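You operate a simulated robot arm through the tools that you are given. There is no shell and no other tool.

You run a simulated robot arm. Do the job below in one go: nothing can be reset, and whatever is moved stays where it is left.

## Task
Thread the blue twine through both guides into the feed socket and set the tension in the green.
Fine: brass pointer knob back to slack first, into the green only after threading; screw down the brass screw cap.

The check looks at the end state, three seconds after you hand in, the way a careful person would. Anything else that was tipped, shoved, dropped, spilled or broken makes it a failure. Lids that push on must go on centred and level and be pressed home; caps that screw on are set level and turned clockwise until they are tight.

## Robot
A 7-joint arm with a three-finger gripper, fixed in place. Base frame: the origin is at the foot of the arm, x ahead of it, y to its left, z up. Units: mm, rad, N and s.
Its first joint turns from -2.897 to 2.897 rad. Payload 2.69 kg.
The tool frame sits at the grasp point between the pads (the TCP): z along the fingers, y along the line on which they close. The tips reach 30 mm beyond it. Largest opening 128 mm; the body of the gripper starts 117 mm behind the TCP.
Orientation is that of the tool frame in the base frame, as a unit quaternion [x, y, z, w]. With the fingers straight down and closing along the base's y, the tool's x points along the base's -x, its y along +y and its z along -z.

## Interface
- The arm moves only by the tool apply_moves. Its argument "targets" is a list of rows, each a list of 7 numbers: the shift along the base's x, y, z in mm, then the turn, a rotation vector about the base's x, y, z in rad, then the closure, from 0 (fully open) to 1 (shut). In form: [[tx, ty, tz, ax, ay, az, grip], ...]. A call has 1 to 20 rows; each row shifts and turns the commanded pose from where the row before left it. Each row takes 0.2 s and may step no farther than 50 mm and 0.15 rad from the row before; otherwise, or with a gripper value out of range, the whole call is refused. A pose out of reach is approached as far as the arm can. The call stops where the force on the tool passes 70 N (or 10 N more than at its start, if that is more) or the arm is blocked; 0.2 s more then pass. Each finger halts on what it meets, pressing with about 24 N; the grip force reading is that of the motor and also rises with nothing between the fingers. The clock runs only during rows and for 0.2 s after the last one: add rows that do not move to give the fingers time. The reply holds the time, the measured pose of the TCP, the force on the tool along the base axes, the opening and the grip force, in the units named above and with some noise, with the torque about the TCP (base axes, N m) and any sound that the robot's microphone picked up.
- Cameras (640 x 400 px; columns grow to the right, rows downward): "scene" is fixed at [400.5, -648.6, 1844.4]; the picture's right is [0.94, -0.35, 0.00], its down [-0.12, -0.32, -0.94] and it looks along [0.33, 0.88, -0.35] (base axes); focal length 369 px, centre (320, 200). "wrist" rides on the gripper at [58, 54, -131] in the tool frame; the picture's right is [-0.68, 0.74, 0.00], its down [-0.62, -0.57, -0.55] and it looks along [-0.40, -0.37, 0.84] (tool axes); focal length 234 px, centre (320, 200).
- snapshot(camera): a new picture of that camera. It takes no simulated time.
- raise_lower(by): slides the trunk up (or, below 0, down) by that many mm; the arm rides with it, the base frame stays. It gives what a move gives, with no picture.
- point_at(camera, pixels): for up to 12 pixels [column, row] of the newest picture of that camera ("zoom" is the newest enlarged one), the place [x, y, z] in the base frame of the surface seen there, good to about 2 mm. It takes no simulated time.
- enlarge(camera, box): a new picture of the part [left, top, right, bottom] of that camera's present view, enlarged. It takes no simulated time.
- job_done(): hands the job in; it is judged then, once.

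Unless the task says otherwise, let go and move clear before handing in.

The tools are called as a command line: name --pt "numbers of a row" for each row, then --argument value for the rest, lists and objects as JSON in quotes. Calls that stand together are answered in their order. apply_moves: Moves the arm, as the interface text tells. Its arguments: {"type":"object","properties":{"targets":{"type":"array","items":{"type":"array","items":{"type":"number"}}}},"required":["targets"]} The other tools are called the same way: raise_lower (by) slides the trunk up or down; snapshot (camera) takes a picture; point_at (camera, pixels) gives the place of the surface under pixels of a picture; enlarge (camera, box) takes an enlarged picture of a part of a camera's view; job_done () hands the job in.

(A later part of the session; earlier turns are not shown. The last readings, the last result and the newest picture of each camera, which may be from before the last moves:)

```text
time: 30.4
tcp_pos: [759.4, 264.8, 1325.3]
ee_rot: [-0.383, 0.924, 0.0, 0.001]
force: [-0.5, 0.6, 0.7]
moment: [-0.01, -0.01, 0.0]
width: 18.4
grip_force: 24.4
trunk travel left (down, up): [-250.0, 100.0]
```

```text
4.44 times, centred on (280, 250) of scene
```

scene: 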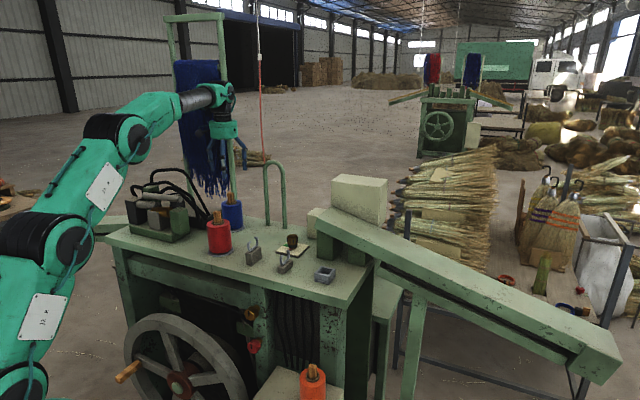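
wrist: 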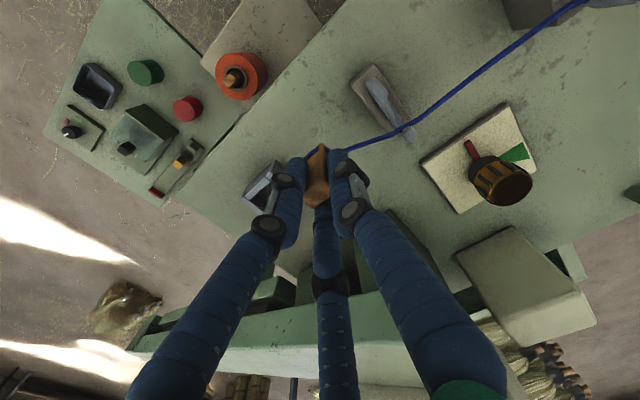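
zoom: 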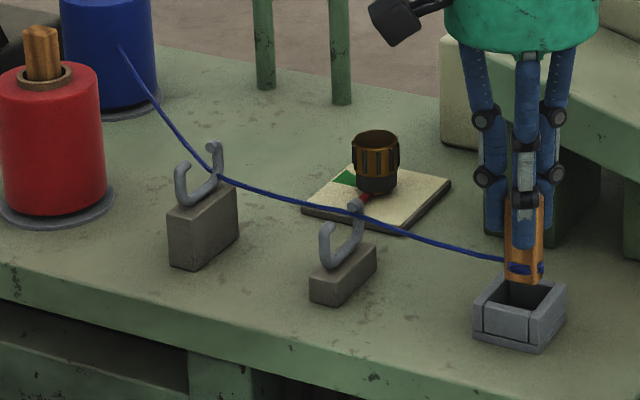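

The peg hangs over the socket and the strand still runs under guide 2's lip. I'll check the peg's bottom position against the socket centre before lowering.

enlarge --camera "scene" --box '[304, 250, 344, 285]'

point_at --camera "zoom" --pixels '[[280, 130], [330, 140], [355, 135], [375, 110], [320, 60], [290, 60], [365, 60], [345, 145], [270, 132], [362, 130]]'

```text
11.43 times, centred on (324, 268) of scene
```

zoom: 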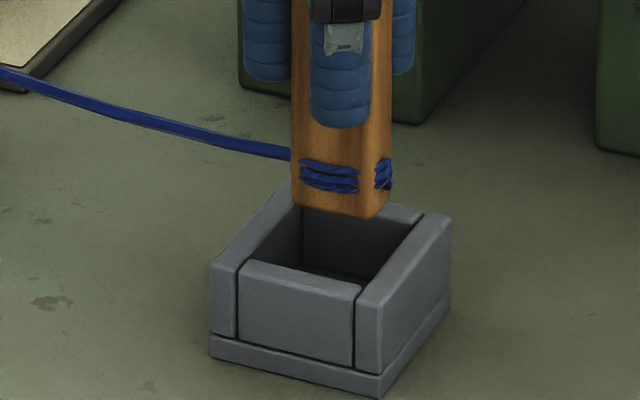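

```text
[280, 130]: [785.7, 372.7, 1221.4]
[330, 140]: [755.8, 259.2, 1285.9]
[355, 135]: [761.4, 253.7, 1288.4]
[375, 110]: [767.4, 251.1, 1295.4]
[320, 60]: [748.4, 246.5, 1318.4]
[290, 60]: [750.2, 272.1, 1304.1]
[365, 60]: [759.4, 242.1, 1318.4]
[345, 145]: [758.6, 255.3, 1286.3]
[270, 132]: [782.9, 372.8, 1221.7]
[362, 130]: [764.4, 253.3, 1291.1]
```

The peg's front face is at s≈717.7 and its sides run t≈340–362, so it's centred on the socket. I'll lower it in small steps.

apply_moves --pt "0.5 0 -8 0 0 0 1" --pt "0 0 -8 0 0 0 1" --pt "0 0 -8 0 0 0 1" --pt "0 0 -6 0 0 0 1" --pt "0 0 0 0 0 0 1"

enlarge --camera "scene" --box '[280, 235, 344, 285]'

```text
time: 31.6
tcp_pos: [760.2, 265.8, 1294.0]
ee_rot: [-0.384, 0.924, -0.001, -0.001]
force: [0.1, -1.0, -0.2]
moment: [0.03, 0.02, -0.02]
width: 18.1
grip_force: 23.6
trunk travel left (down, up): [-250.0, 100.0]
```

```text
8.00 times, centred on (312, 260) of scene
```

zoom: 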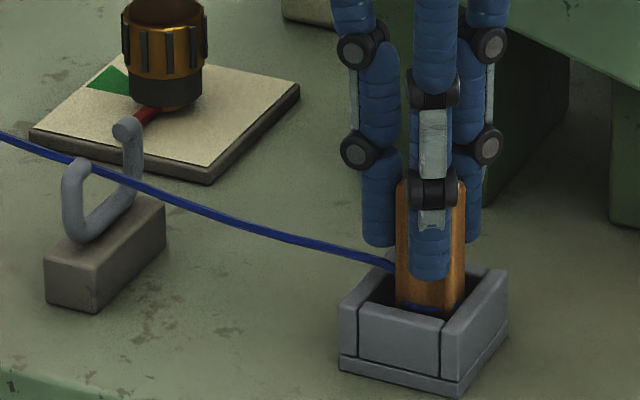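

There's no contact yet and the peg is well inside the walls. I'll continue in 2 mm steps.

apply_moves --pt "0 0 -2 0 0 0 1" --pt "0 0 -2 0 0 0 1" --pt "0 0 0 0 0 0 1"

```text
time: 32.4
tcp_pos: [760.3, 265.7, 1289.2]
ee_rot: [-0.384, 0.923, 0.001, 0.001]
force: [-0.4, -0.1, 5.4]
moment: [0.05, 0.01, 0.01]
width: 18.0
grip_force: 23.5
trunk travel left (down, up): [-250.0, 100.0]
```

Contact shows as 5.4 N upward at TCP z 1289. I'll press lightly to make sure the peg is on the socket floor.

apply_moves --pt "0 0 -1.5 0 0 0 1" --pt "0 0 0 0 0 0 1"

enlarge --camera "scene" --box '[304, 250, 344, 285]'

enlarge --camera "wrist" --box '[260, 100, 420, 220]'

```text
time: 33.0
tcp_pos: [759.7, 265.1, 1291.9]
ee_rot: [-0.383, 0.924, 0.0, 0.002]
force: [1.2, -1.1, 17.5]
moment: [-0.11, -0.11, -0.02]
width: 18.7
grip_force: 24.6
trunk travel left (down, up): [-250.0, 100.0]
```

```text
11.43 times, centred on (324, 268) of scene
```

zoom: 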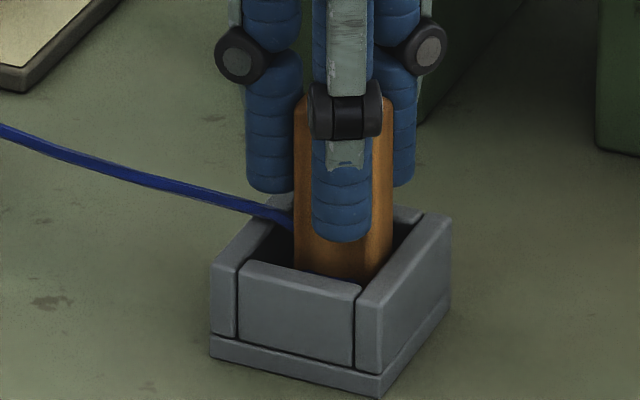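

```text
3.33 times, centred on (340, 160) of wrist
```

zoom: 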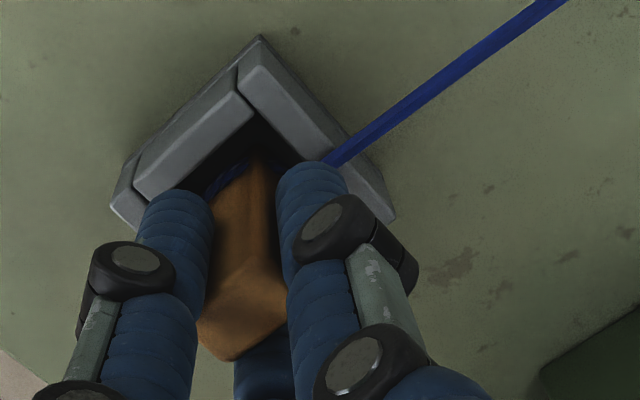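

The peg is seated on the floor (17.5 N). I'll unload slightly and open just enough to clear the peg, keeping the fingers above the strand.

apply_moves --pt "0 0 1.5 0 0 0 1" --pt "0 0 0.5 0 0 0 0.83" --pt "0 0 0 0 0 0 0.78" --pt "0 0 0 0 0 0 0.75" --pt "0 0 0 0 0 0 0.75"

enlarge --camera "scene" --box '[304, 250, 344, 285]'

enlarge --camera "wrist" --box '[260, 100, 420, 220]'

```text
time: 34.2
tcp_pos: [760.4, 264.1, 1291.2]
ee_rot: [-0.383, 0.924, -0.001, 0.0]
force: [-0.3, 0.4, 0.8]
moment: [0.01, 0.0, 0.01]
width: 31.9
grip_force: 0.1
trunk travel left (down, up): [-250.0, 100.0]
```

```text
11.43 times, centred on (324, 268) of scene
```

zoom: 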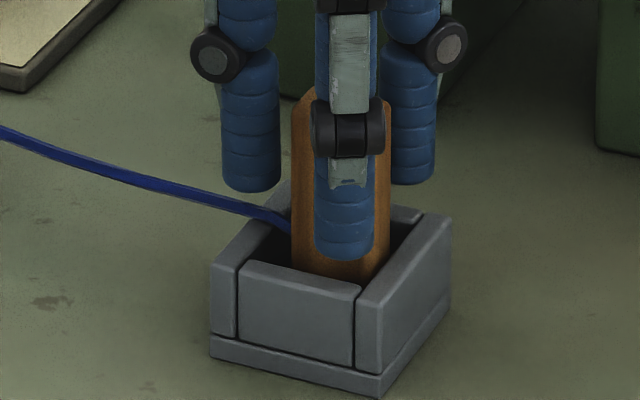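

```text
3.33 times, centred on (340, 160) of wrist
```

zoom: 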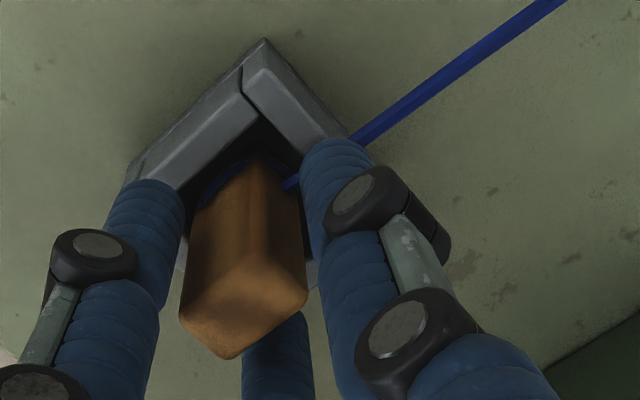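

The peg stays upright with the fingers open to 32 mm. I'll rise straight up, clear of it.

apply_moves --pt "0 0 10 0 0 0 0.75" --pt "0 0 20 0 0 0 0.72" --pt "0 0 30 0 0 0 0.7" --pt "0 0 45 0 0 0 0.4" --pt "0 0 0 0 0 0 0"

snapshot --camera "wrist"

enlarge --camera "scene" --box '[216, 215, 344, 295]'

enlarge --camera "wrist" --box '[260, 60, 420, 180]'

```text
time: 35.4
tcp_pos: [761.0, 262.5, 1396.6]
ee_rot: [-0.383, 0.924, 0.0, 0.0]
force: [-0.7, 0.0, 0.1]
moment: [0.0, -0.03, 0.02]
width: 127.8
grip_force: 0.1
trunk travel left (down, up): [-250.0, 100.0]
```

```text
taken
```

wrist: 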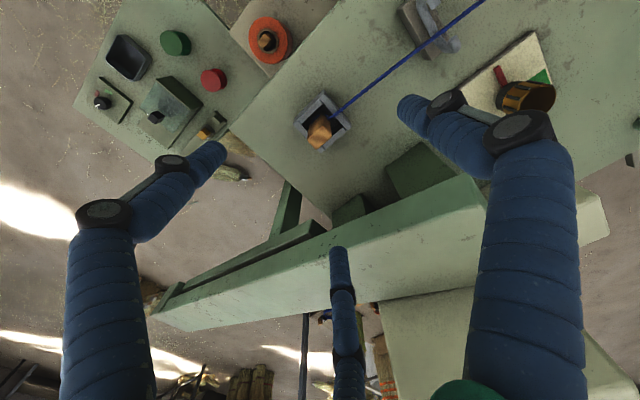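

```text
5.00 times, centred on (280, 255) of scene
```

zoom: 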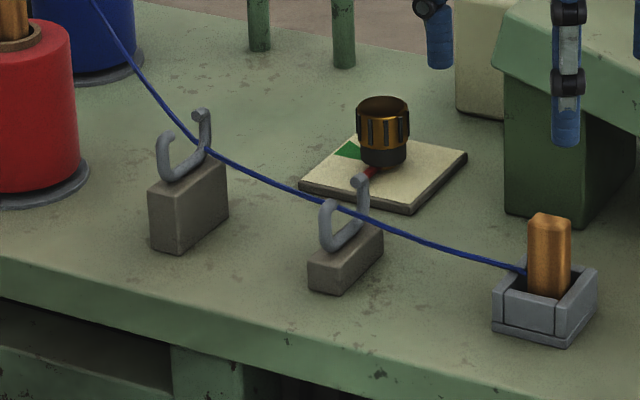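

```text
3.33 times, centred on (340, 120) of wrist
```

zoom: 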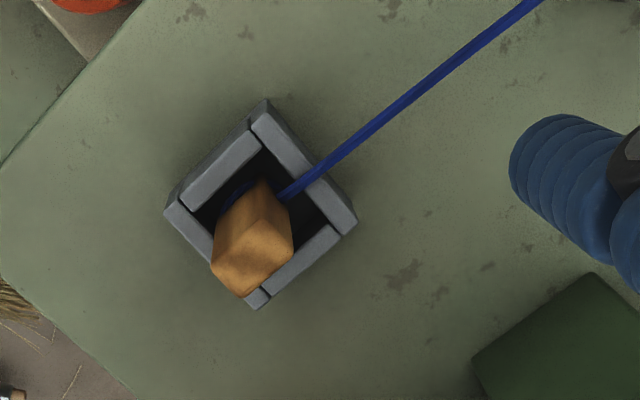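

The peg stands upright in the socket with the strand running through both guides. I'll verify each guide close up.

enlarge --camera "scene" --box '[244, 230, 268, 250]'

enlarge --camera "scene" --box '[274, 244, 306, 270]'

enlarge --camera "wrist" --box '[390, 0, 470, 60]'

```text
16.00 times, centred on (256, 240) of scene
```

zoom: 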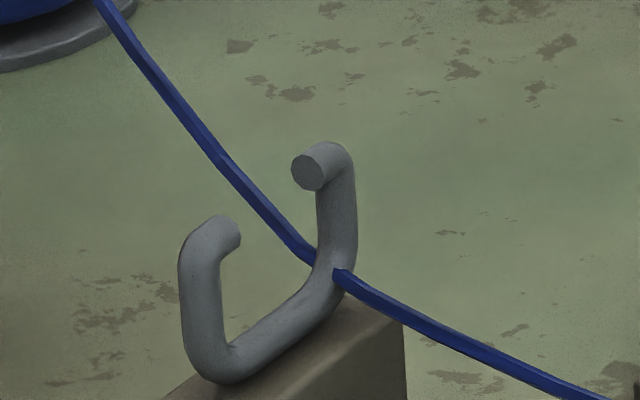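

```text
15.38 times, centred on (290, 257) of scene
```

zoom: 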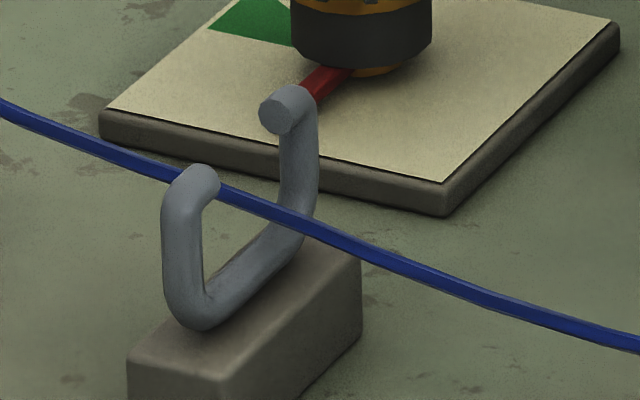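

```text
6.67 times, centred on (430, 30) of wrist
```

zoom: 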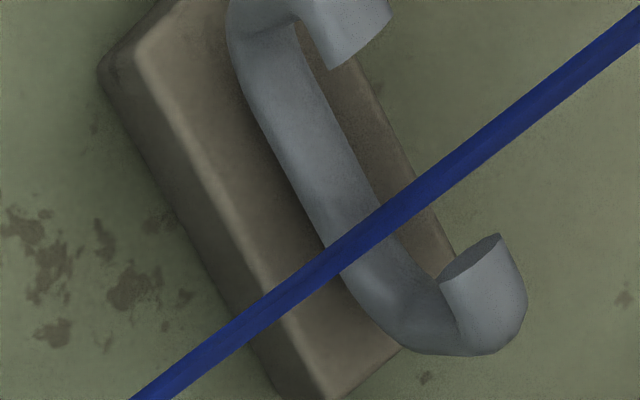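

Both guides hold the strand correctly: it sits inside the U's, under the lips. Now for the tension. I'll narrow the fingers, rise to clear the trough corner (about z 1374), and go above the knob with yaw about 1.74.

apply_moves --pt "0 0 20 0 0 0 0.6" --pt "0 0 20 0 0 0 0.6" --pt "-5.7 31 0 0 0 0.1364 0.6" --pt "-5.7 31 0 0 0 0.1364 0.6" --pt "-5.7 31 0 0 0 0.1364 0.6" --pt "-5.7 31 0 0 0 0.1364 0.6" --pt "-5.7 31 0 0 0 0.1364 0.6" --pt "-5.7 31 0 0 0 0.1364 0.6" --pt "-5.5 30.4 0 0 0 0.1366 0.6" --pt "0 0 -30 0 0 0 0.6" --pt "0 0 0 0 0 0 0.6"

snapshot --camera "wrist"

enlarge --camera "wrist" --box '[250, 60, 390, 180]'

```text
time: 37.8
tcp_pos: [718.5, 480.3, 1407.5]
ee_rot: [0.766, -0.643, 0.0, 0.0]
force: [0.8, 0.0, 0.8]
moment: [0.04, 0.01, -0.02]
width: 51.1
grip_force: 0.0
trunk travel left (down, up): [-250.0, 100.0]
```

```text
taken
```

wrist: 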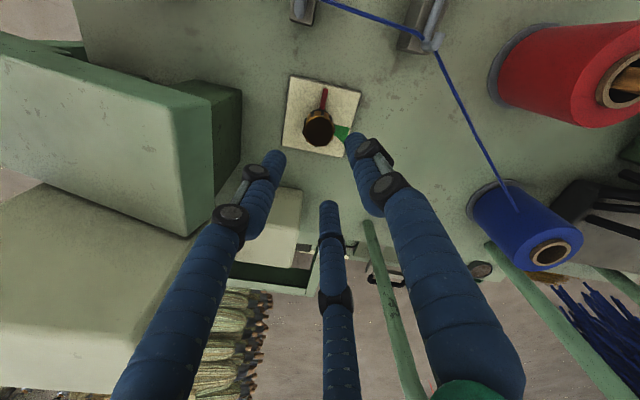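

```text
3.33 times, centred on (320, 120) of wrist
```

zoom: 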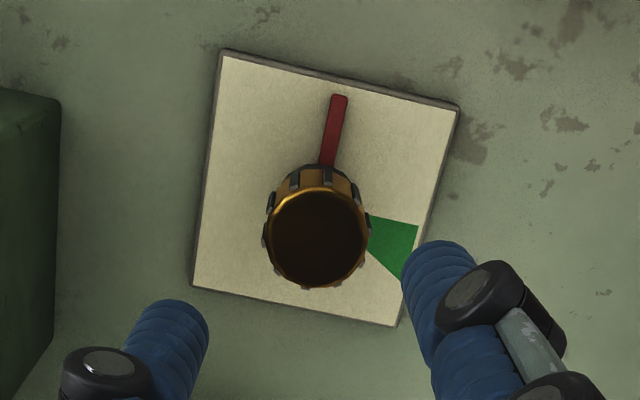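

I'll measure the green wedge's edges now that the pointer is out of the way.

point_at --camera "zoom" --pixels '[[416, 228], [380, 221], [400, 272], [380, 255], [400, 245], [340, 100], [330, 160], [222, 55], [455, 107], [398, 322], [198, 285]]'

enlarge --camera "scene" --box '[274, 230, 314, 260]'

point_at --camera "zoom" --pixels '[[145, 175], [190, 135], [205, 160], [175, 165], [215, 150], [230, 260], [250, 245]]'

```text
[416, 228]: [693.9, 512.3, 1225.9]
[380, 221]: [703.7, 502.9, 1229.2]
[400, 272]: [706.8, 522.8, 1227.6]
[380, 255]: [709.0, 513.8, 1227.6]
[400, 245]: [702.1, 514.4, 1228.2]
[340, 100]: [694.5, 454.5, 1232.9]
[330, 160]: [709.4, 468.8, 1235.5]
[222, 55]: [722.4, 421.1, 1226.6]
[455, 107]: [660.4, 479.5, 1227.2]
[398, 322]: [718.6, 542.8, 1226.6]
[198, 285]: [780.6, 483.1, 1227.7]
```

```text
13.33 times, centred on (294, 245) of scene
```

zoom: 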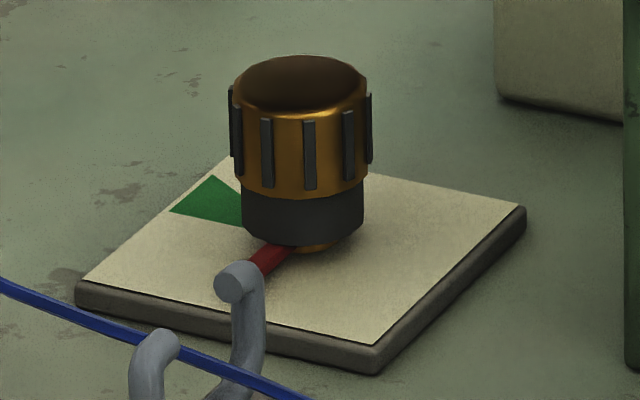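

```text
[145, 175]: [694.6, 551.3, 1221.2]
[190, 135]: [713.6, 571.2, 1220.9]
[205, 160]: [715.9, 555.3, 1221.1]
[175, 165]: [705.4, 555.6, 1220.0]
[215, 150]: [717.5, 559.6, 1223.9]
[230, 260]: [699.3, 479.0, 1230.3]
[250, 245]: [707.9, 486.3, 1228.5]
```

The dial centre is (720.5,481.6), the pointer is at about 226°, and the green's near edge is about 131°. I'll get the far edge from the scene view.

point_at --camera "zoom" --pixels '[[173, 210], [200, 217], [235, 223], [211, 180], [225, 187], [238, 193], [195, 195], [205, 205], [211, 174], [168, 213]]'

```text
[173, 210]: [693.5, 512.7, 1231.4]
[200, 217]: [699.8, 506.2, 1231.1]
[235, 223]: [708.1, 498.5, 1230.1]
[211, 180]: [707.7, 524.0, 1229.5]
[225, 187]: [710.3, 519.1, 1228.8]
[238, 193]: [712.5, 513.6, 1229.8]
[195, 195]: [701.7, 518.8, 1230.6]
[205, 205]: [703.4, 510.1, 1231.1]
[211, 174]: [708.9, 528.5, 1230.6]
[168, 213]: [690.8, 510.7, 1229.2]
```

The green spans about 104°–132°, centre ≈118°, so I need about 108° clockwise from slack. I'll descend around the knob and grip.

apply_moves --pt "0 0 -40 0 0 0 0.6" --pt "0 0 -40 0 0 0 0.6" --pt "0 0 -30 0 0 0 0.6" --pt "0 0 -16 0 0 0 0.6" --pt "0 0 0 0 0 0 0.6"

apply_moves --pt "0 0 0 0 0 0 0.7" --pt "0 0 0 0 0 0 0.8" --pt "0 0 0 0 0 0 1" --pt "0 0 0 0 0 0 1"

enlarge --camera "wrist" --box '[220, 60, 420, 220]'

```text
time: 39.0
tcp_pos: [720.7, 483.7, 1278.2]
ee_rot: [0.766, -0.643, 0.0, 0.0]
force: [-1.1, 0.3, 0.3]
moment: [0.0, 0.0, 0.03]
width: 51.0
grip_force: 0.0
trunk travel left (down, up): [-250.0, 100.0]
```

```text
time: 40.0
tcp_pos: [721.1, 480.3, 1279.0]
ee_rot: [0.765, -0.644, 0.0, 0.001]
force: [0.4, -12.6, -1.6]
moment: [-0.63, -0.02, -0.06]
width: 35.3
grip_force: 44.9
trunk travel left (down, up): [-250.0, 100.0]
```

```text
2.50 times, centred on (320, 140) of wrist
```

zoom: 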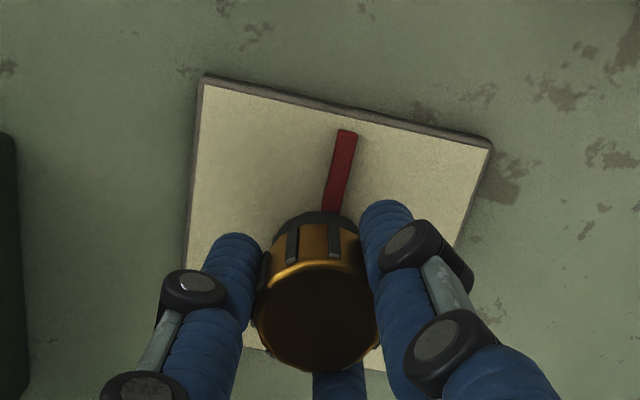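

It's gripped at 35.3 with a -12.6 N side load, so I'll trim y by -1 mm. I'll turn clockwise in stages and watch the pointer.

apply_moves --pt "0 -1 0 0 0 -0.1 1" --pt "0 0 0 0 0 -0.1 1" --pt "0 0 0 0 0 -0.1 1" --pt "0 0 0 0 0 -0.1 1" --pt "0 0 0 0 0 -0.1 1" --pt "0 0 0 0 0 -0.1 1" --pt "0 0 0 0 0 -0.1 1" --pt "0 0 0 0 0 -0.1 1"

enlarge --camera "wrist" --box '[220, 60, 420, 220]'

```text
time: 41.8
tcp_pos: [720.8, 481.1, 1279.3]
ee_rot: [-0.453, 0.891, 0.0, 0.0]
force: [2.5, 9.3, -1.3]
moment: [0.04, 0.48, 0.03]
width: 35.1
grip_force: 44.8
trunk travel left (down, up): [-250.0, 100.0]
```

```text
2.50 times, centred on (320, 140) of wrist
```

zoom: 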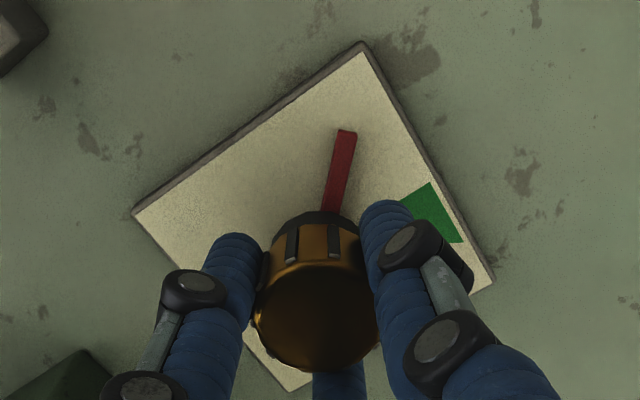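

The pointer follows the grip, 46° so far. I'll continue about 0.9 rad and then check against the green.

apply_moves --pt "0 0 0 0 0 -0.1 1" --pt "0 0 0 0 0 -0.1 1" --pt "0 0 0 0 0 -0.1 1" --pt "0 0 0 0 0 -0.1 1" --pt "0 0 0 0 0 -0.1 1" --pt "0 0 0 0 0 -0.1 1" --pt "0 0 0 0 0 -0.1 1" --pt "0 0 0 0 0 -0.1 1" --pt "0 0 0 0 0 -0.1 1"

enlarge --camera "wrist" --box '[220, 60, 420, 220]'

point_at --camera "zoom" --pixels '[[347, 135], [343, 150], [340, 170], [336, 190], [333, 205]]'

```text
time: 43.8
tcp_pos: [721.7, 480.9, 1278.8]
ee_rot: [-0.021, 1.0, 0.0, 0.0]
force: [14.8, 13.9, 9.1]
moment: [0.56, -1.11, 0.07]
width: 35.2
grip_force: 45.0
trunk travel left (down, up): [-250.0, 100.0]
```

```text
2.50 times, centred on (320, 140) of wrist
```

zoom: 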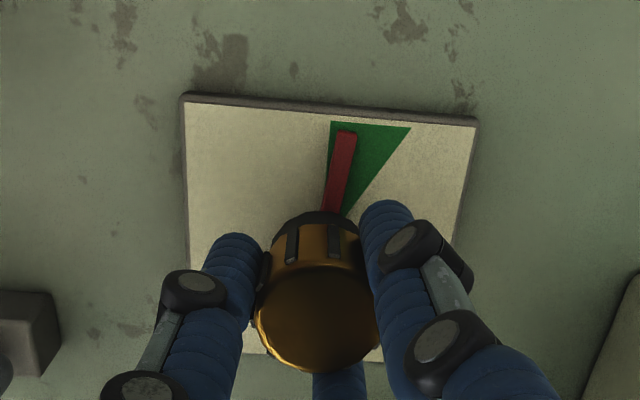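

```text
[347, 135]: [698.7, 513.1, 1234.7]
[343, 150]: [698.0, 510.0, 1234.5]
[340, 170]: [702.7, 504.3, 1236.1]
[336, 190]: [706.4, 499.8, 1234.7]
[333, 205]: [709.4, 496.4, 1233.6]
```

The pointer is at about 127.5°, just inside the green. I'll turn about 9° more to centre it.

apply_moves --pt "0.7 0.7 0 0 0 -0.085 1" --pt "0 0 0 0 0 -0.085 1" --pt "0 0 0 0 0 0 1"

enlarge --camera "wrist" --box '[220, 60, 420, 220]'

point_at --camera "zoom" --pixels '[[347, 135], [343, 150], [340, 170], [336, 190], [333, 205]]'

```text
time: 44.6
tcp_pos: [721.4, 480.8, 1280.7]
ee_rot: [0.063, 0.998, 0.0, 0.0]
force: [4.7, 1.4, 16.4]
moment: [-0.57, 0.24, -0.01]
width: 35.1
grip_force: 45.2
trunk travel left (down, up): [-250.0, 100.0]
```

```text
2.50 times, centred on (320, 140) of wrist
```

zoom: 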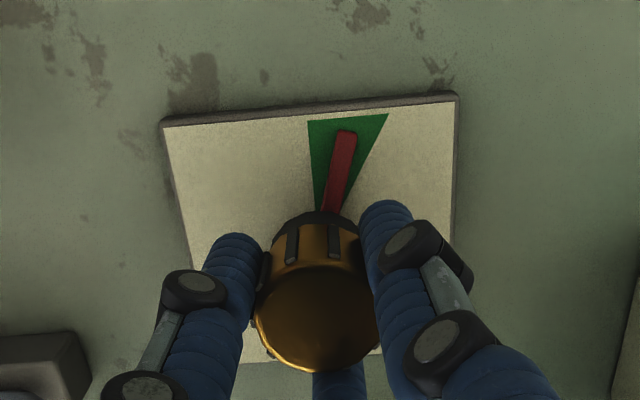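

```text
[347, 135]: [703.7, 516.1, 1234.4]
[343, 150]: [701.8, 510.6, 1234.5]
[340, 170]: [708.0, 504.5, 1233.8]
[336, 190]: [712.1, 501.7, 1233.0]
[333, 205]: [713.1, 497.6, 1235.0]
```

The pointer is at about 117°, centred in the green. I'll release gently and rise.

apply_moves --pt "0 0 0 0 0 0 0.65" --pt "0 0 0 0 0 0 0.6" --pt "0 0 20 0 0 0 0.6" --pt "0 0 40 0 0 0 0.6" --pt "0 0 45 0 0 0 0.6" --pt "0 0 20 0 0 0 0.6" --pt "0 0 0 0 0 0 0.6"

enlarge --camera "wrist" --box '[240, 60, 400, 180]'

snapshot --camera "scene"

enlarge --camera "scene" --box '[216, 215, 344, 295]'

```text
time: 46.2
tcp_pos: [721.2, 481.2, 1401.8]
ee_rot: [0.063, 0.998, 0.0, 0.0]
force: [0.4, 0.0, 0.2]
moment: [-0.04, 0.03, -0.03]
width: 51.2
grip_force: 0.0
trunk travel left (down, up): [-250.0, 100.0]
```

```text
3.33 times, centred on (320, 120) of wrist
```

zoom: 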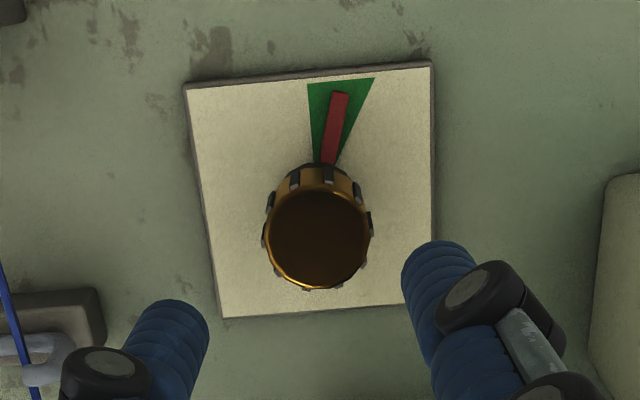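

```text
taken
```

scene: 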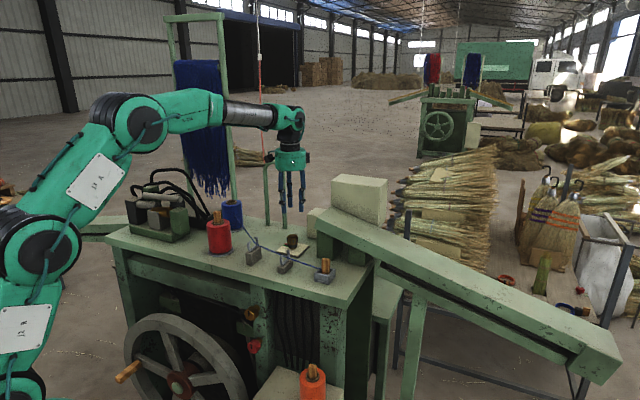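

```text
5.00 times, centred on (280, 255) of scene
```

zoom: 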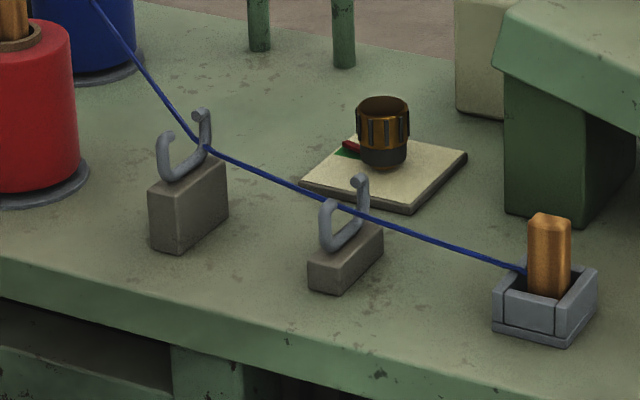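

The pointer is centred in the green, and the strand and peg are undisturbed. Next is the brass screw cap on the front post, with its face at s≈606, t≈145, z≈1106. I'll move in front of the table and bring the yaw back to 45°.

apply_moves --pt "-31.8 -26.9 5 0 0 0.13 0.6" --pt "-31.8 -26.9 0 0 0 0.13 0.6" --pt "-31.8 -26.9 0 0 0 0.13 0.6" --pt "-31.8 -26.9 0 0 0 0.13 0.6" --pt "-31.8 -26.9 0 0 0 0.13 0.6" --pt "-31.8 -26.9 0 0 0 0.13 0.6" --pt "-31.7 -26.8 0 0 0 0.131 0.6" --pt "0 0 0 0 0 0 0.6"

snapshot --camera "wrist"

snapshot --camera "scene"

```text
time: 48.0
tcp_pos: [498.8, 296.8, 1408.6]
ee_rot: [-0.383, 0.924, 0.0, 0.0]
force: [-0.1, -0.1, -0.2]
moment: [0.03, -0.06, -0.01]
width: 51.2
grip_force: 0.1
trunk travel left (down, up): [-250.0, 100.0]
```

```text
taken
```

wrist: 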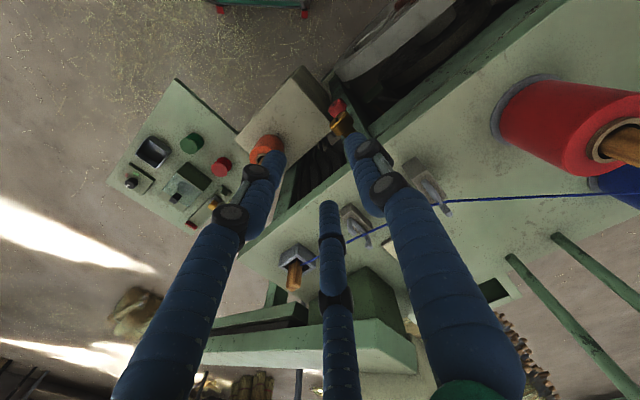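

```text
taken
```

scene: 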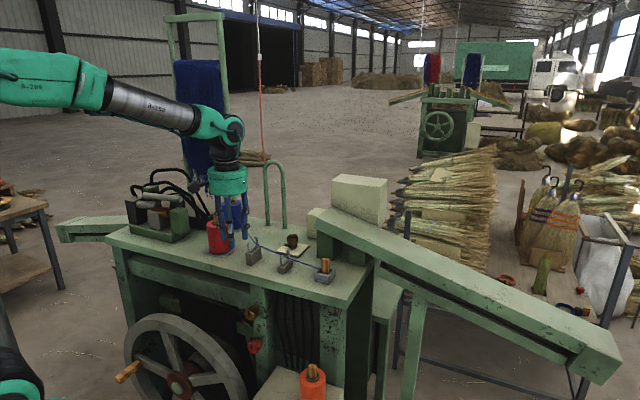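

The arm is clear in front of the table. I'll measure the control panel, box and orange spool to the right of the cap so I don't hit them on the way down.

point_at --camera "wrist" --pixels '[[190, 143], [180, 90], [115, 178], [195, 225], [265, 143], [300, 75], [240, 135], [337, 108], [343, 125], [330, 80], [390, 30], [300, 110]]'

```text
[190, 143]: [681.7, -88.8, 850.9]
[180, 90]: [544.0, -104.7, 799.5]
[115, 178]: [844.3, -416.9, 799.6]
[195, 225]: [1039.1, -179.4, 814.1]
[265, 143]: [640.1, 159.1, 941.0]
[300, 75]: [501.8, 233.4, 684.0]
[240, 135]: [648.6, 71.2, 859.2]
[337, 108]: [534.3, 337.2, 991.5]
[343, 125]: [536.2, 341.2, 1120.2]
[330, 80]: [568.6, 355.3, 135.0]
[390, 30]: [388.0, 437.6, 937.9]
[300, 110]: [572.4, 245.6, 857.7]
```

Everything on that side is below z≈990, so the horizontal approach is free. I'll pitch the tool forward in steps, from pointing down to pointing along +s.

apply_moves --pt "0 0 0 0.101 -0.101 0 0.6" --pt "0 0 0 0.101 -0.101 0 0.6" --pt "0 0 0 0.101 -0.101 0 0.6" --pt "0 0 0 0.101 -0.101 0 0.6" --pt "0 0 0 0.101 -0.101 0 0.6" --pt "0 0 0 0 0 0 0.6"

snapshot --camera "scene"

```text
time: 49.4
tcp_pos: [498.6, 292.1, 1410.1]
ee_rot: [-0.357, 0.866, 0.133, 0.324]
force: [0.1, -0.2, 0.8]
moment: [0.03, -0.03, 0.04]
width: 51.4
grip_force: 0.2
trunk travel left (down, up): [-250.0, 100.0]
```

```text
taken
```

scene: 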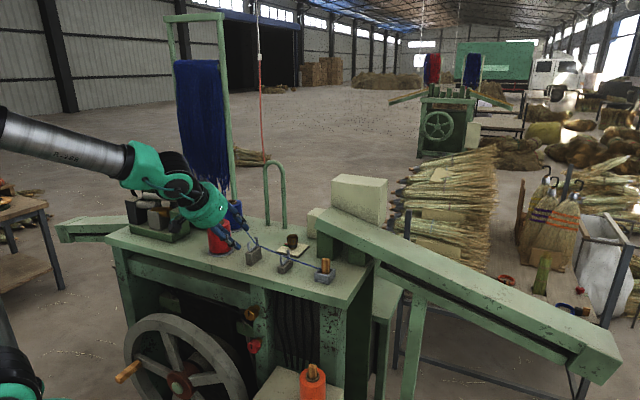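

The pitch proceeds cleanly, at about 41° so far. I'll continue to horizontal.

apply_moves --pt "0 0 0 0.101 -0.101 0 0.6" --pt "0 0 0 0.101 -0.101 0 0.6" --pt "0 0 0 0.101 -0.101 0 0.6" --pt "0 0 0 0.101 -0.101 0 0.6" --pt "0 0 0 0.101 -0.101 0 0.6" --pt "0 0 0 0.101 -0.101 0 0.6" --pt "0 0 0 0 0 0 0.6"

snapshot --camera "scene"

snapshot --camera "wrist"

```text
time: 51.0
tcp_pos: [498.1, 292.4, 1410.1]
ee_rot: [-0.271, 0.652, 0.272, 0.654]
force: [-0.4, -0.4, 0.5]
moment: [0.01, 0.0, -0.02]
width: 51.1
grip_force: 0.0
trunk travel left (down, up): [-250.0, 100.0]
```

```text
taken
```

scene: 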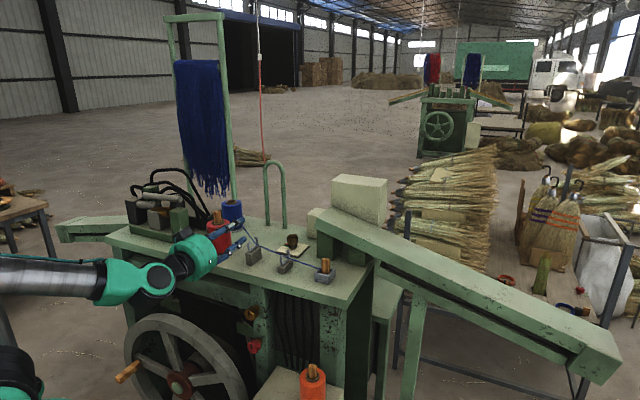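

```text
taken
```

wrist: 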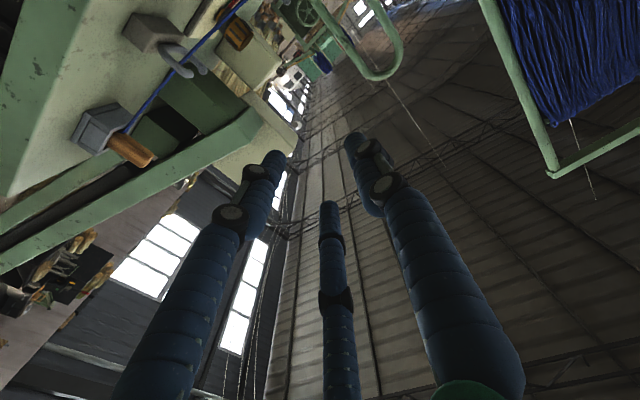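

The tool is horizontal and pointing at the table front (+s). I'll back off 20 mm and lower with the trunk, which keeps the arm posture.

apply_moves --pt "-13.4 -13.4 0 0 0 0 0.6" --pt "0 0 0 0 0 0 0.6"

raise_lower --by -150

snapshot --camera "scene"

snapshot --camera "wrist"

```text
time: 51.6
tcp_pos: [485.1, 277.4, 1410.7]
ee_rot: [-0.271, 0.653, 0.271, 0.653]
force: [-0.6, -0.6, -0.2]
moment: [-0.01, 0.01, -0.01]
width: 51.0
grip_force: 0.0
trunk travel left (down, up): [-250.0, 100.0]
```

```text
time: 53.4
tcp_pos: [486.5, 278.0, 1260.4]
ee_rot: [-0.269, 0.653, 0.27, 0.654]
force: [0.4, -0.3, -0.6]
moment: [-0.01, 0.02, -0.01]
width: 51.2
grip_force: 0.0
trunk travel left (down, up): [-100.0, 250.0]
```

```text
taken
```

scene: 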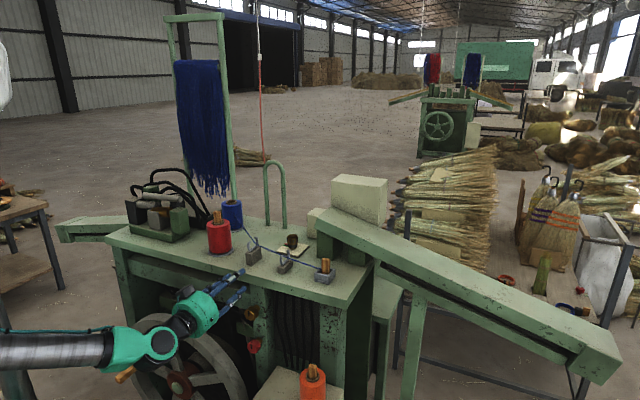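

```text
taken
```

wrist: 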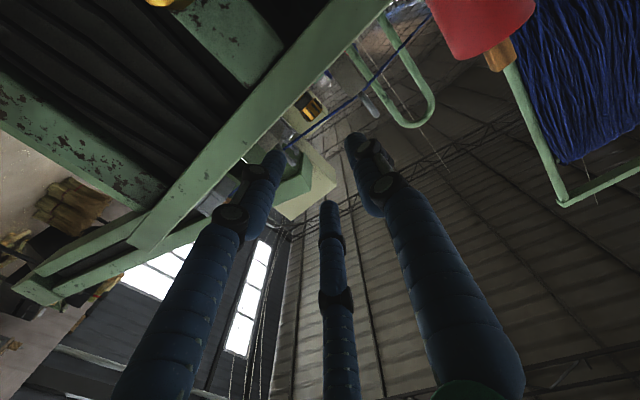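

The clearance is good and the tips are in front of the table edge. I'll lower the remaining 100 mm.

raise_lower --by -100

snapshot --camera "scene"

snapshot --camera "wrist"

```text
time: 54.7
tcp_pos: [485.2, 277.7, 1161.2]
ee_rot: [-0.271, 0.653, 0.271, 0.653]
force: [-0.6, 0.1, -0.4]
moment: [0.02, 0.02, 0.01]
width: 51.4
grip_force: 0.1
trunk travel left (down, up): [0.0, 350.0]
```

```text
taken
```

scene: 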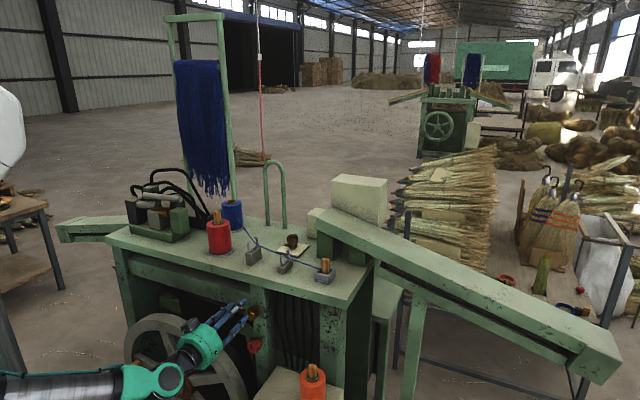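

```text
taken
```

wrist: 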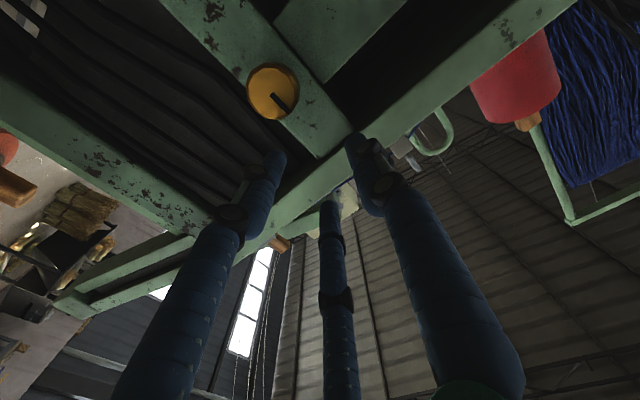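

The brass cap face is visible at (273,91) in the wrist view. I'll zoom and measure its face, side and stem.

enlarge --camera "wrist" --box '[228, 50, 324, 130]'

point_at --camera "zoom" --pixels '[[285, 210], [140, 190], [430, 230], [280, 90], [300, 330], [200, 120], [370, 110], [190, 290], [380, 310], [450, 190], [330, 255], [520, 200]]'

```text
5.00 times, centred on (276, 90) of wrist
```

zoom: 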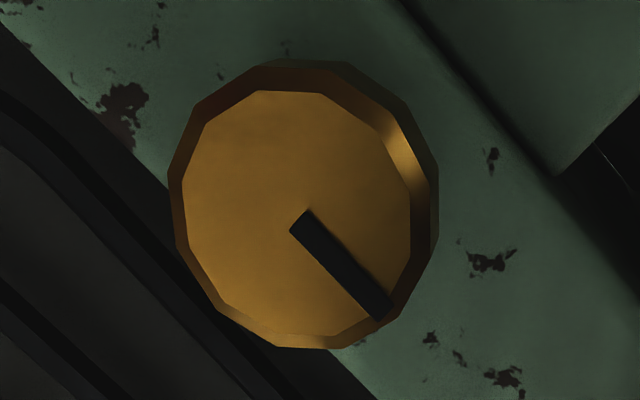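

```text
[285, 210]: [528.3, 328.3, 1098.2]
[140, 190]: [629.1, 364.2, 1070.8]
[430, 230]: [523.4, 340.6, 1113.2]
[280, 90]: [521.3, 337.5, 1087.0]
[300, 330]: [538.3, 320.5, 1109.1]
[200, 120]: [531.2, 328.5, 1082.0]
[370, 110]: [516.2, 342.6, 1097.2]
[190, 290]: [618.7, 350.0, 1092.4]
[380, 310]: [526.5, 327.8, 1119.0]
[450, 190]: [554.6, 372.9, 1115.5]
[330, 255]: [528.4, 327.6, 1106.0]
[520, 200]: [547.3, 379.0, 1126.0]
```

The cap face centre is about s=606, t=142, z=1100, with a radius of about 18–20 mm. I'll bring the tool axis onto it, keeping the tips about 30 mm off the face.

apply_moves --pt "0.1 3.4 -20 0 0 0 0.5" --pt "0.1 3.4 -20 0 0 0 0.5" --pt "0 0 -20.7 0 0 0 0.5" --pt "0 0 0 0 0 0 0.5" --pt "0 0 0 0 0 0 0.5"

snapshot --camera "wrist"

enlarge --camera "wrist" --box '[250, 90, 394, 210]'

enlarge --camera "scene" --box '[180, 280, 292, 370]'

```text
time: 55.9
tcp_pos: [484.2, 285.0, 1100.4]
ee_rot: [-0.271, 0.653, 0.272, 0.653]
force: [0.1, -0.2, -0.2]
moment: [-0.01, -0.03, 0.0]
width: 63.8
grip_force: 0.1
trunk travel left (down, up): [0.0, 350.0]
```

```text
taken
```

wrist: 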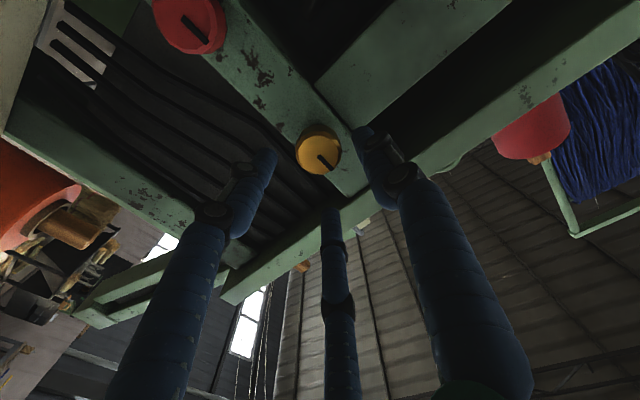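

```text
3.33 times, centred on (322, 150) of wrist
```

zoom: 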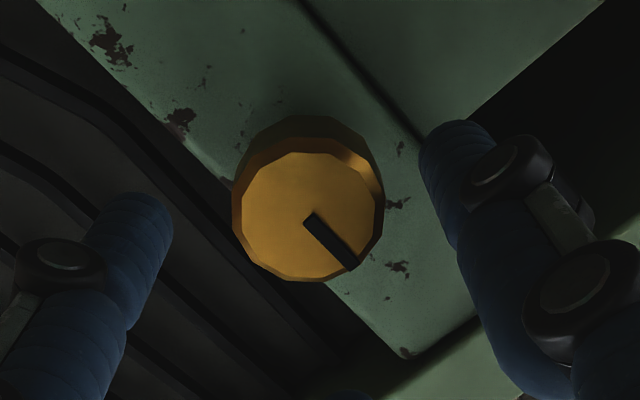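

```text
4.44 times, centred on (236, 325) of scene
```

zoom: 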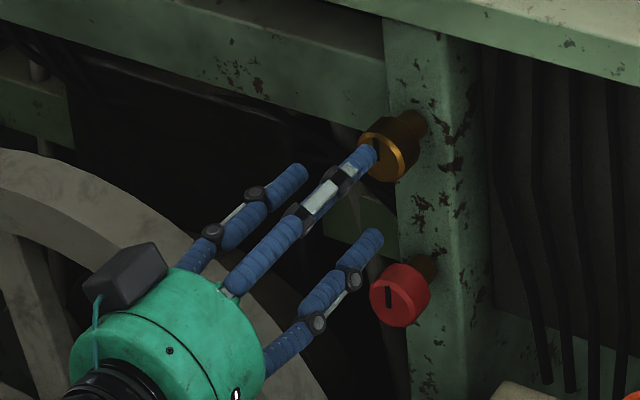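

The cap face centre appears at (318,155), matching the predicted tool-axis pixel (319,155), so the axis is aligned. I'll pre-rotate the gripper counter-clockwise about its axis to leave plenty of clockwise range.

apply_moves --pt "0 0 0 -0.1 -0.1 0 0.5" --pt "0 0 0 -0.1 -0.1 0 0.5" --pt "0 0 0 -0.1 -0.1 0 0.5" --pt "0 0 0 -0.1 -0.1 0 0.5" --pt "0 0 0 -0.1 -0.1 0 0.5" --pt "0 0 0 -0.1 -0.1 0 0.5" --pt "0 0 0 -0.1 -0.1 0 0.5" --pt "0 0 0 -0.1 -0.1 0 0.5" --pt "0 0 0 -0.1 -0.1 0 0.5" --pt "0 0 0 -0.1 -0.1 0 0.5" --pt "0 0 0 0 0 0 0.5"

snapshot --camera "wrist"

snapshot --camera "scene"

```text
time: 58.3
tcp_pos: [561.7, 196.6, 1306.1]
ee_rot: [0.649, -0.349, 0.191, -0.648]
force: [-0.5, -0.2, 0.2]
moment: [0.02, 0.02, -0.03]
width: 63.9
grip_force: 0.1
out of reach, approached as far as the arm can: row 4, 5, 6, 7, 8, 9, 10
trunk travel left (down, up): [0.0, 350.0]
```

```text
taken
```

wrist: 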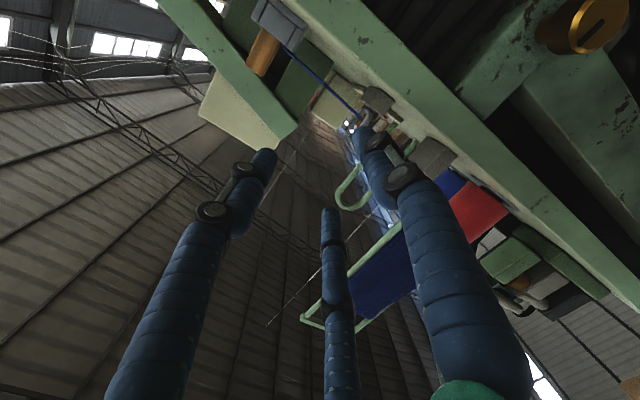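

```text
taken
```

scene: 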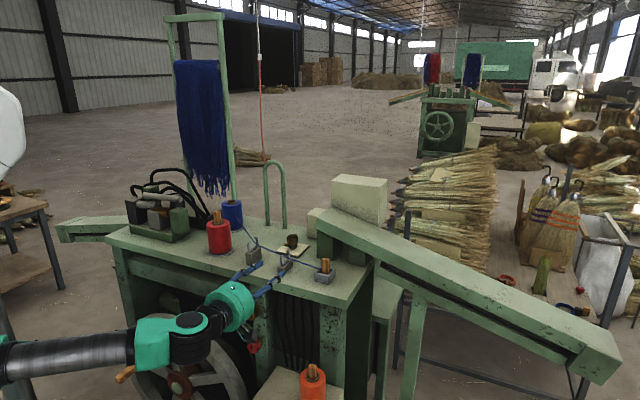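

The pre-rotation ran into a joint limit and the arm drifted to (562,197,1306). The tool still points along +s, with the tips at s≈566 in front of the table, and the force is near zero, so nothing was touched. I'll undo the rotation gradually, backing off from the table as I do.

apply_moves --pt "-10 -10 0 0.05 0.05 0 0.5" --pt "-10 -10 0 0.05 0.05 0 0.5"

snapshot --camera "scene"

```text
time: 58.9
tcp_pos: [541.7, 176.0, 1310.2]
ee_rot: [-0.615, 0.379, -0.154, 0.674]
force: [1.0, 0.2, -0.3]
moment: [0.0, 0.0, 0.02]
width: 63.9
grip_force: 0.1
out of reach, approached as far as the arm can: row 1
trunk travel left (down, up): [0.0, 350.0]
```

```text
taken
```

scene: 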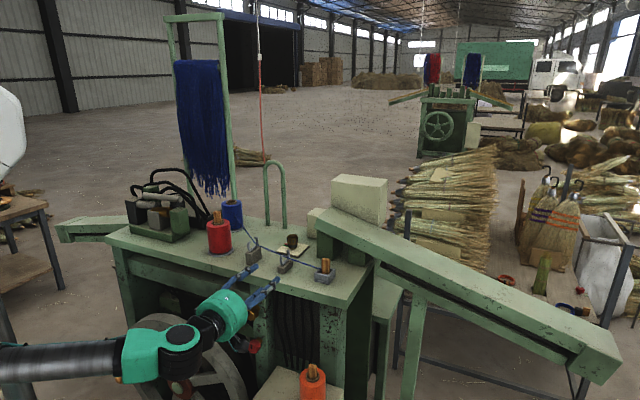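

Commands re-base on the achieved pose, so there's no jump; row 2 was reachable again. I'll keep rolling back clockwise in free space (tips at s≈537) and check.

apply_moves --pt "0 0 0 0.1 0.1 0 0.5" --pt "0 0 0 0.1 0.1 0 0.5" --pt "0 0 0 0.1 0.1 0 0.5"

```text
time: 59.7
tcp_pos: [542.4, 176.2, 1308.6]
ee_rot: [-0.524, 0.493, -0.001, 0.694]
force: [0.0, -0.5, 0.2]
moment: [0.0, -0.03, -0.03]
width: 63.8
grip_force: 0.0
trunk travel left (down, up): [0.0, 350.0]
```

The position holds while the roll recovers. I'll continue rolling to the natural orientation.

apply_moves --pt "0 0 0 0.097 0.097 0 0.5" --pt "0 0 0 0.097 0.097 0 0.5" --pt "0 0 0 0.097 0.097 0 0.5" --pt "0 0 0 0.097 0.097 0 0.5" --pt "0 0 0 0.097 0.097 0 0.5" --pt "0 0 0 0.097 0.097 0 0.5" --pt "0 0 0 0 0 0 0.5"

snapshot --camera "scene"

```text
time: 61.3
tcp_pos: [543.0, 177.0, 1308.7]
ee_rot: [-0.284, 0.649, 0.285, 0.645]
force: [0.0, -1.0, 0.3]
moment: [0.01, 0.0, -0.02]
width: 64.1
grip_force: 0.0
trunk travel left (down, up): [0.0, 350.0]
```

```text
taken
```

scene: 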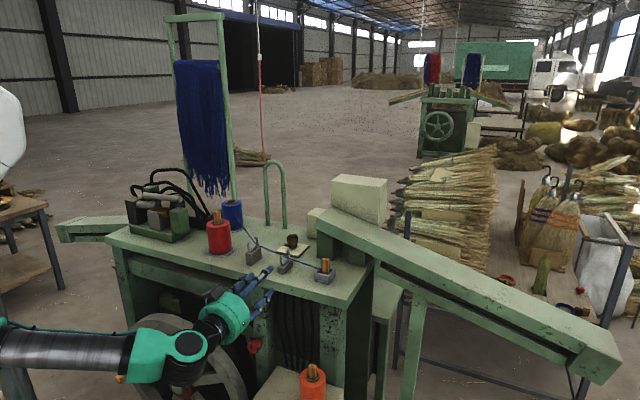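

The roll is natural again, with a residual yaw of 2.5°. I'll correct that while moving back in front of the cap, with the tips kept at s≈540.

apply_moves --pt "-13.8 14 -20 0 0 -0.0145 0.5" --pt "-13.8 14 -34 0 0 -0.0145 0.5" --pt "-13.8 14 -38 0 0 -0.014 0.5"

snapshot --camera "scene"

```text
time: 62.1
tcp_pos: [501.7, 216.4, 1216.7]
ee_rot: [-0.27, 0.655, 0.271, 0.652]
force: [0.1, 0.7, -0.7]
moment: [0.0, 0.01, 0.0]
width: 63.8
grip_force: 0.0
trunk travel left (down, up): [0.0, 350.0]
```

```text
taken
```

scene: 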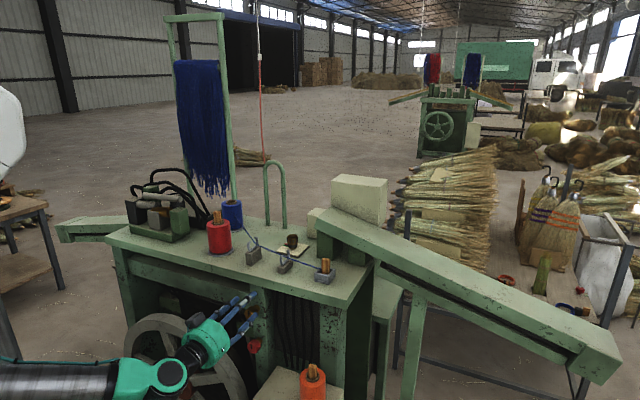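

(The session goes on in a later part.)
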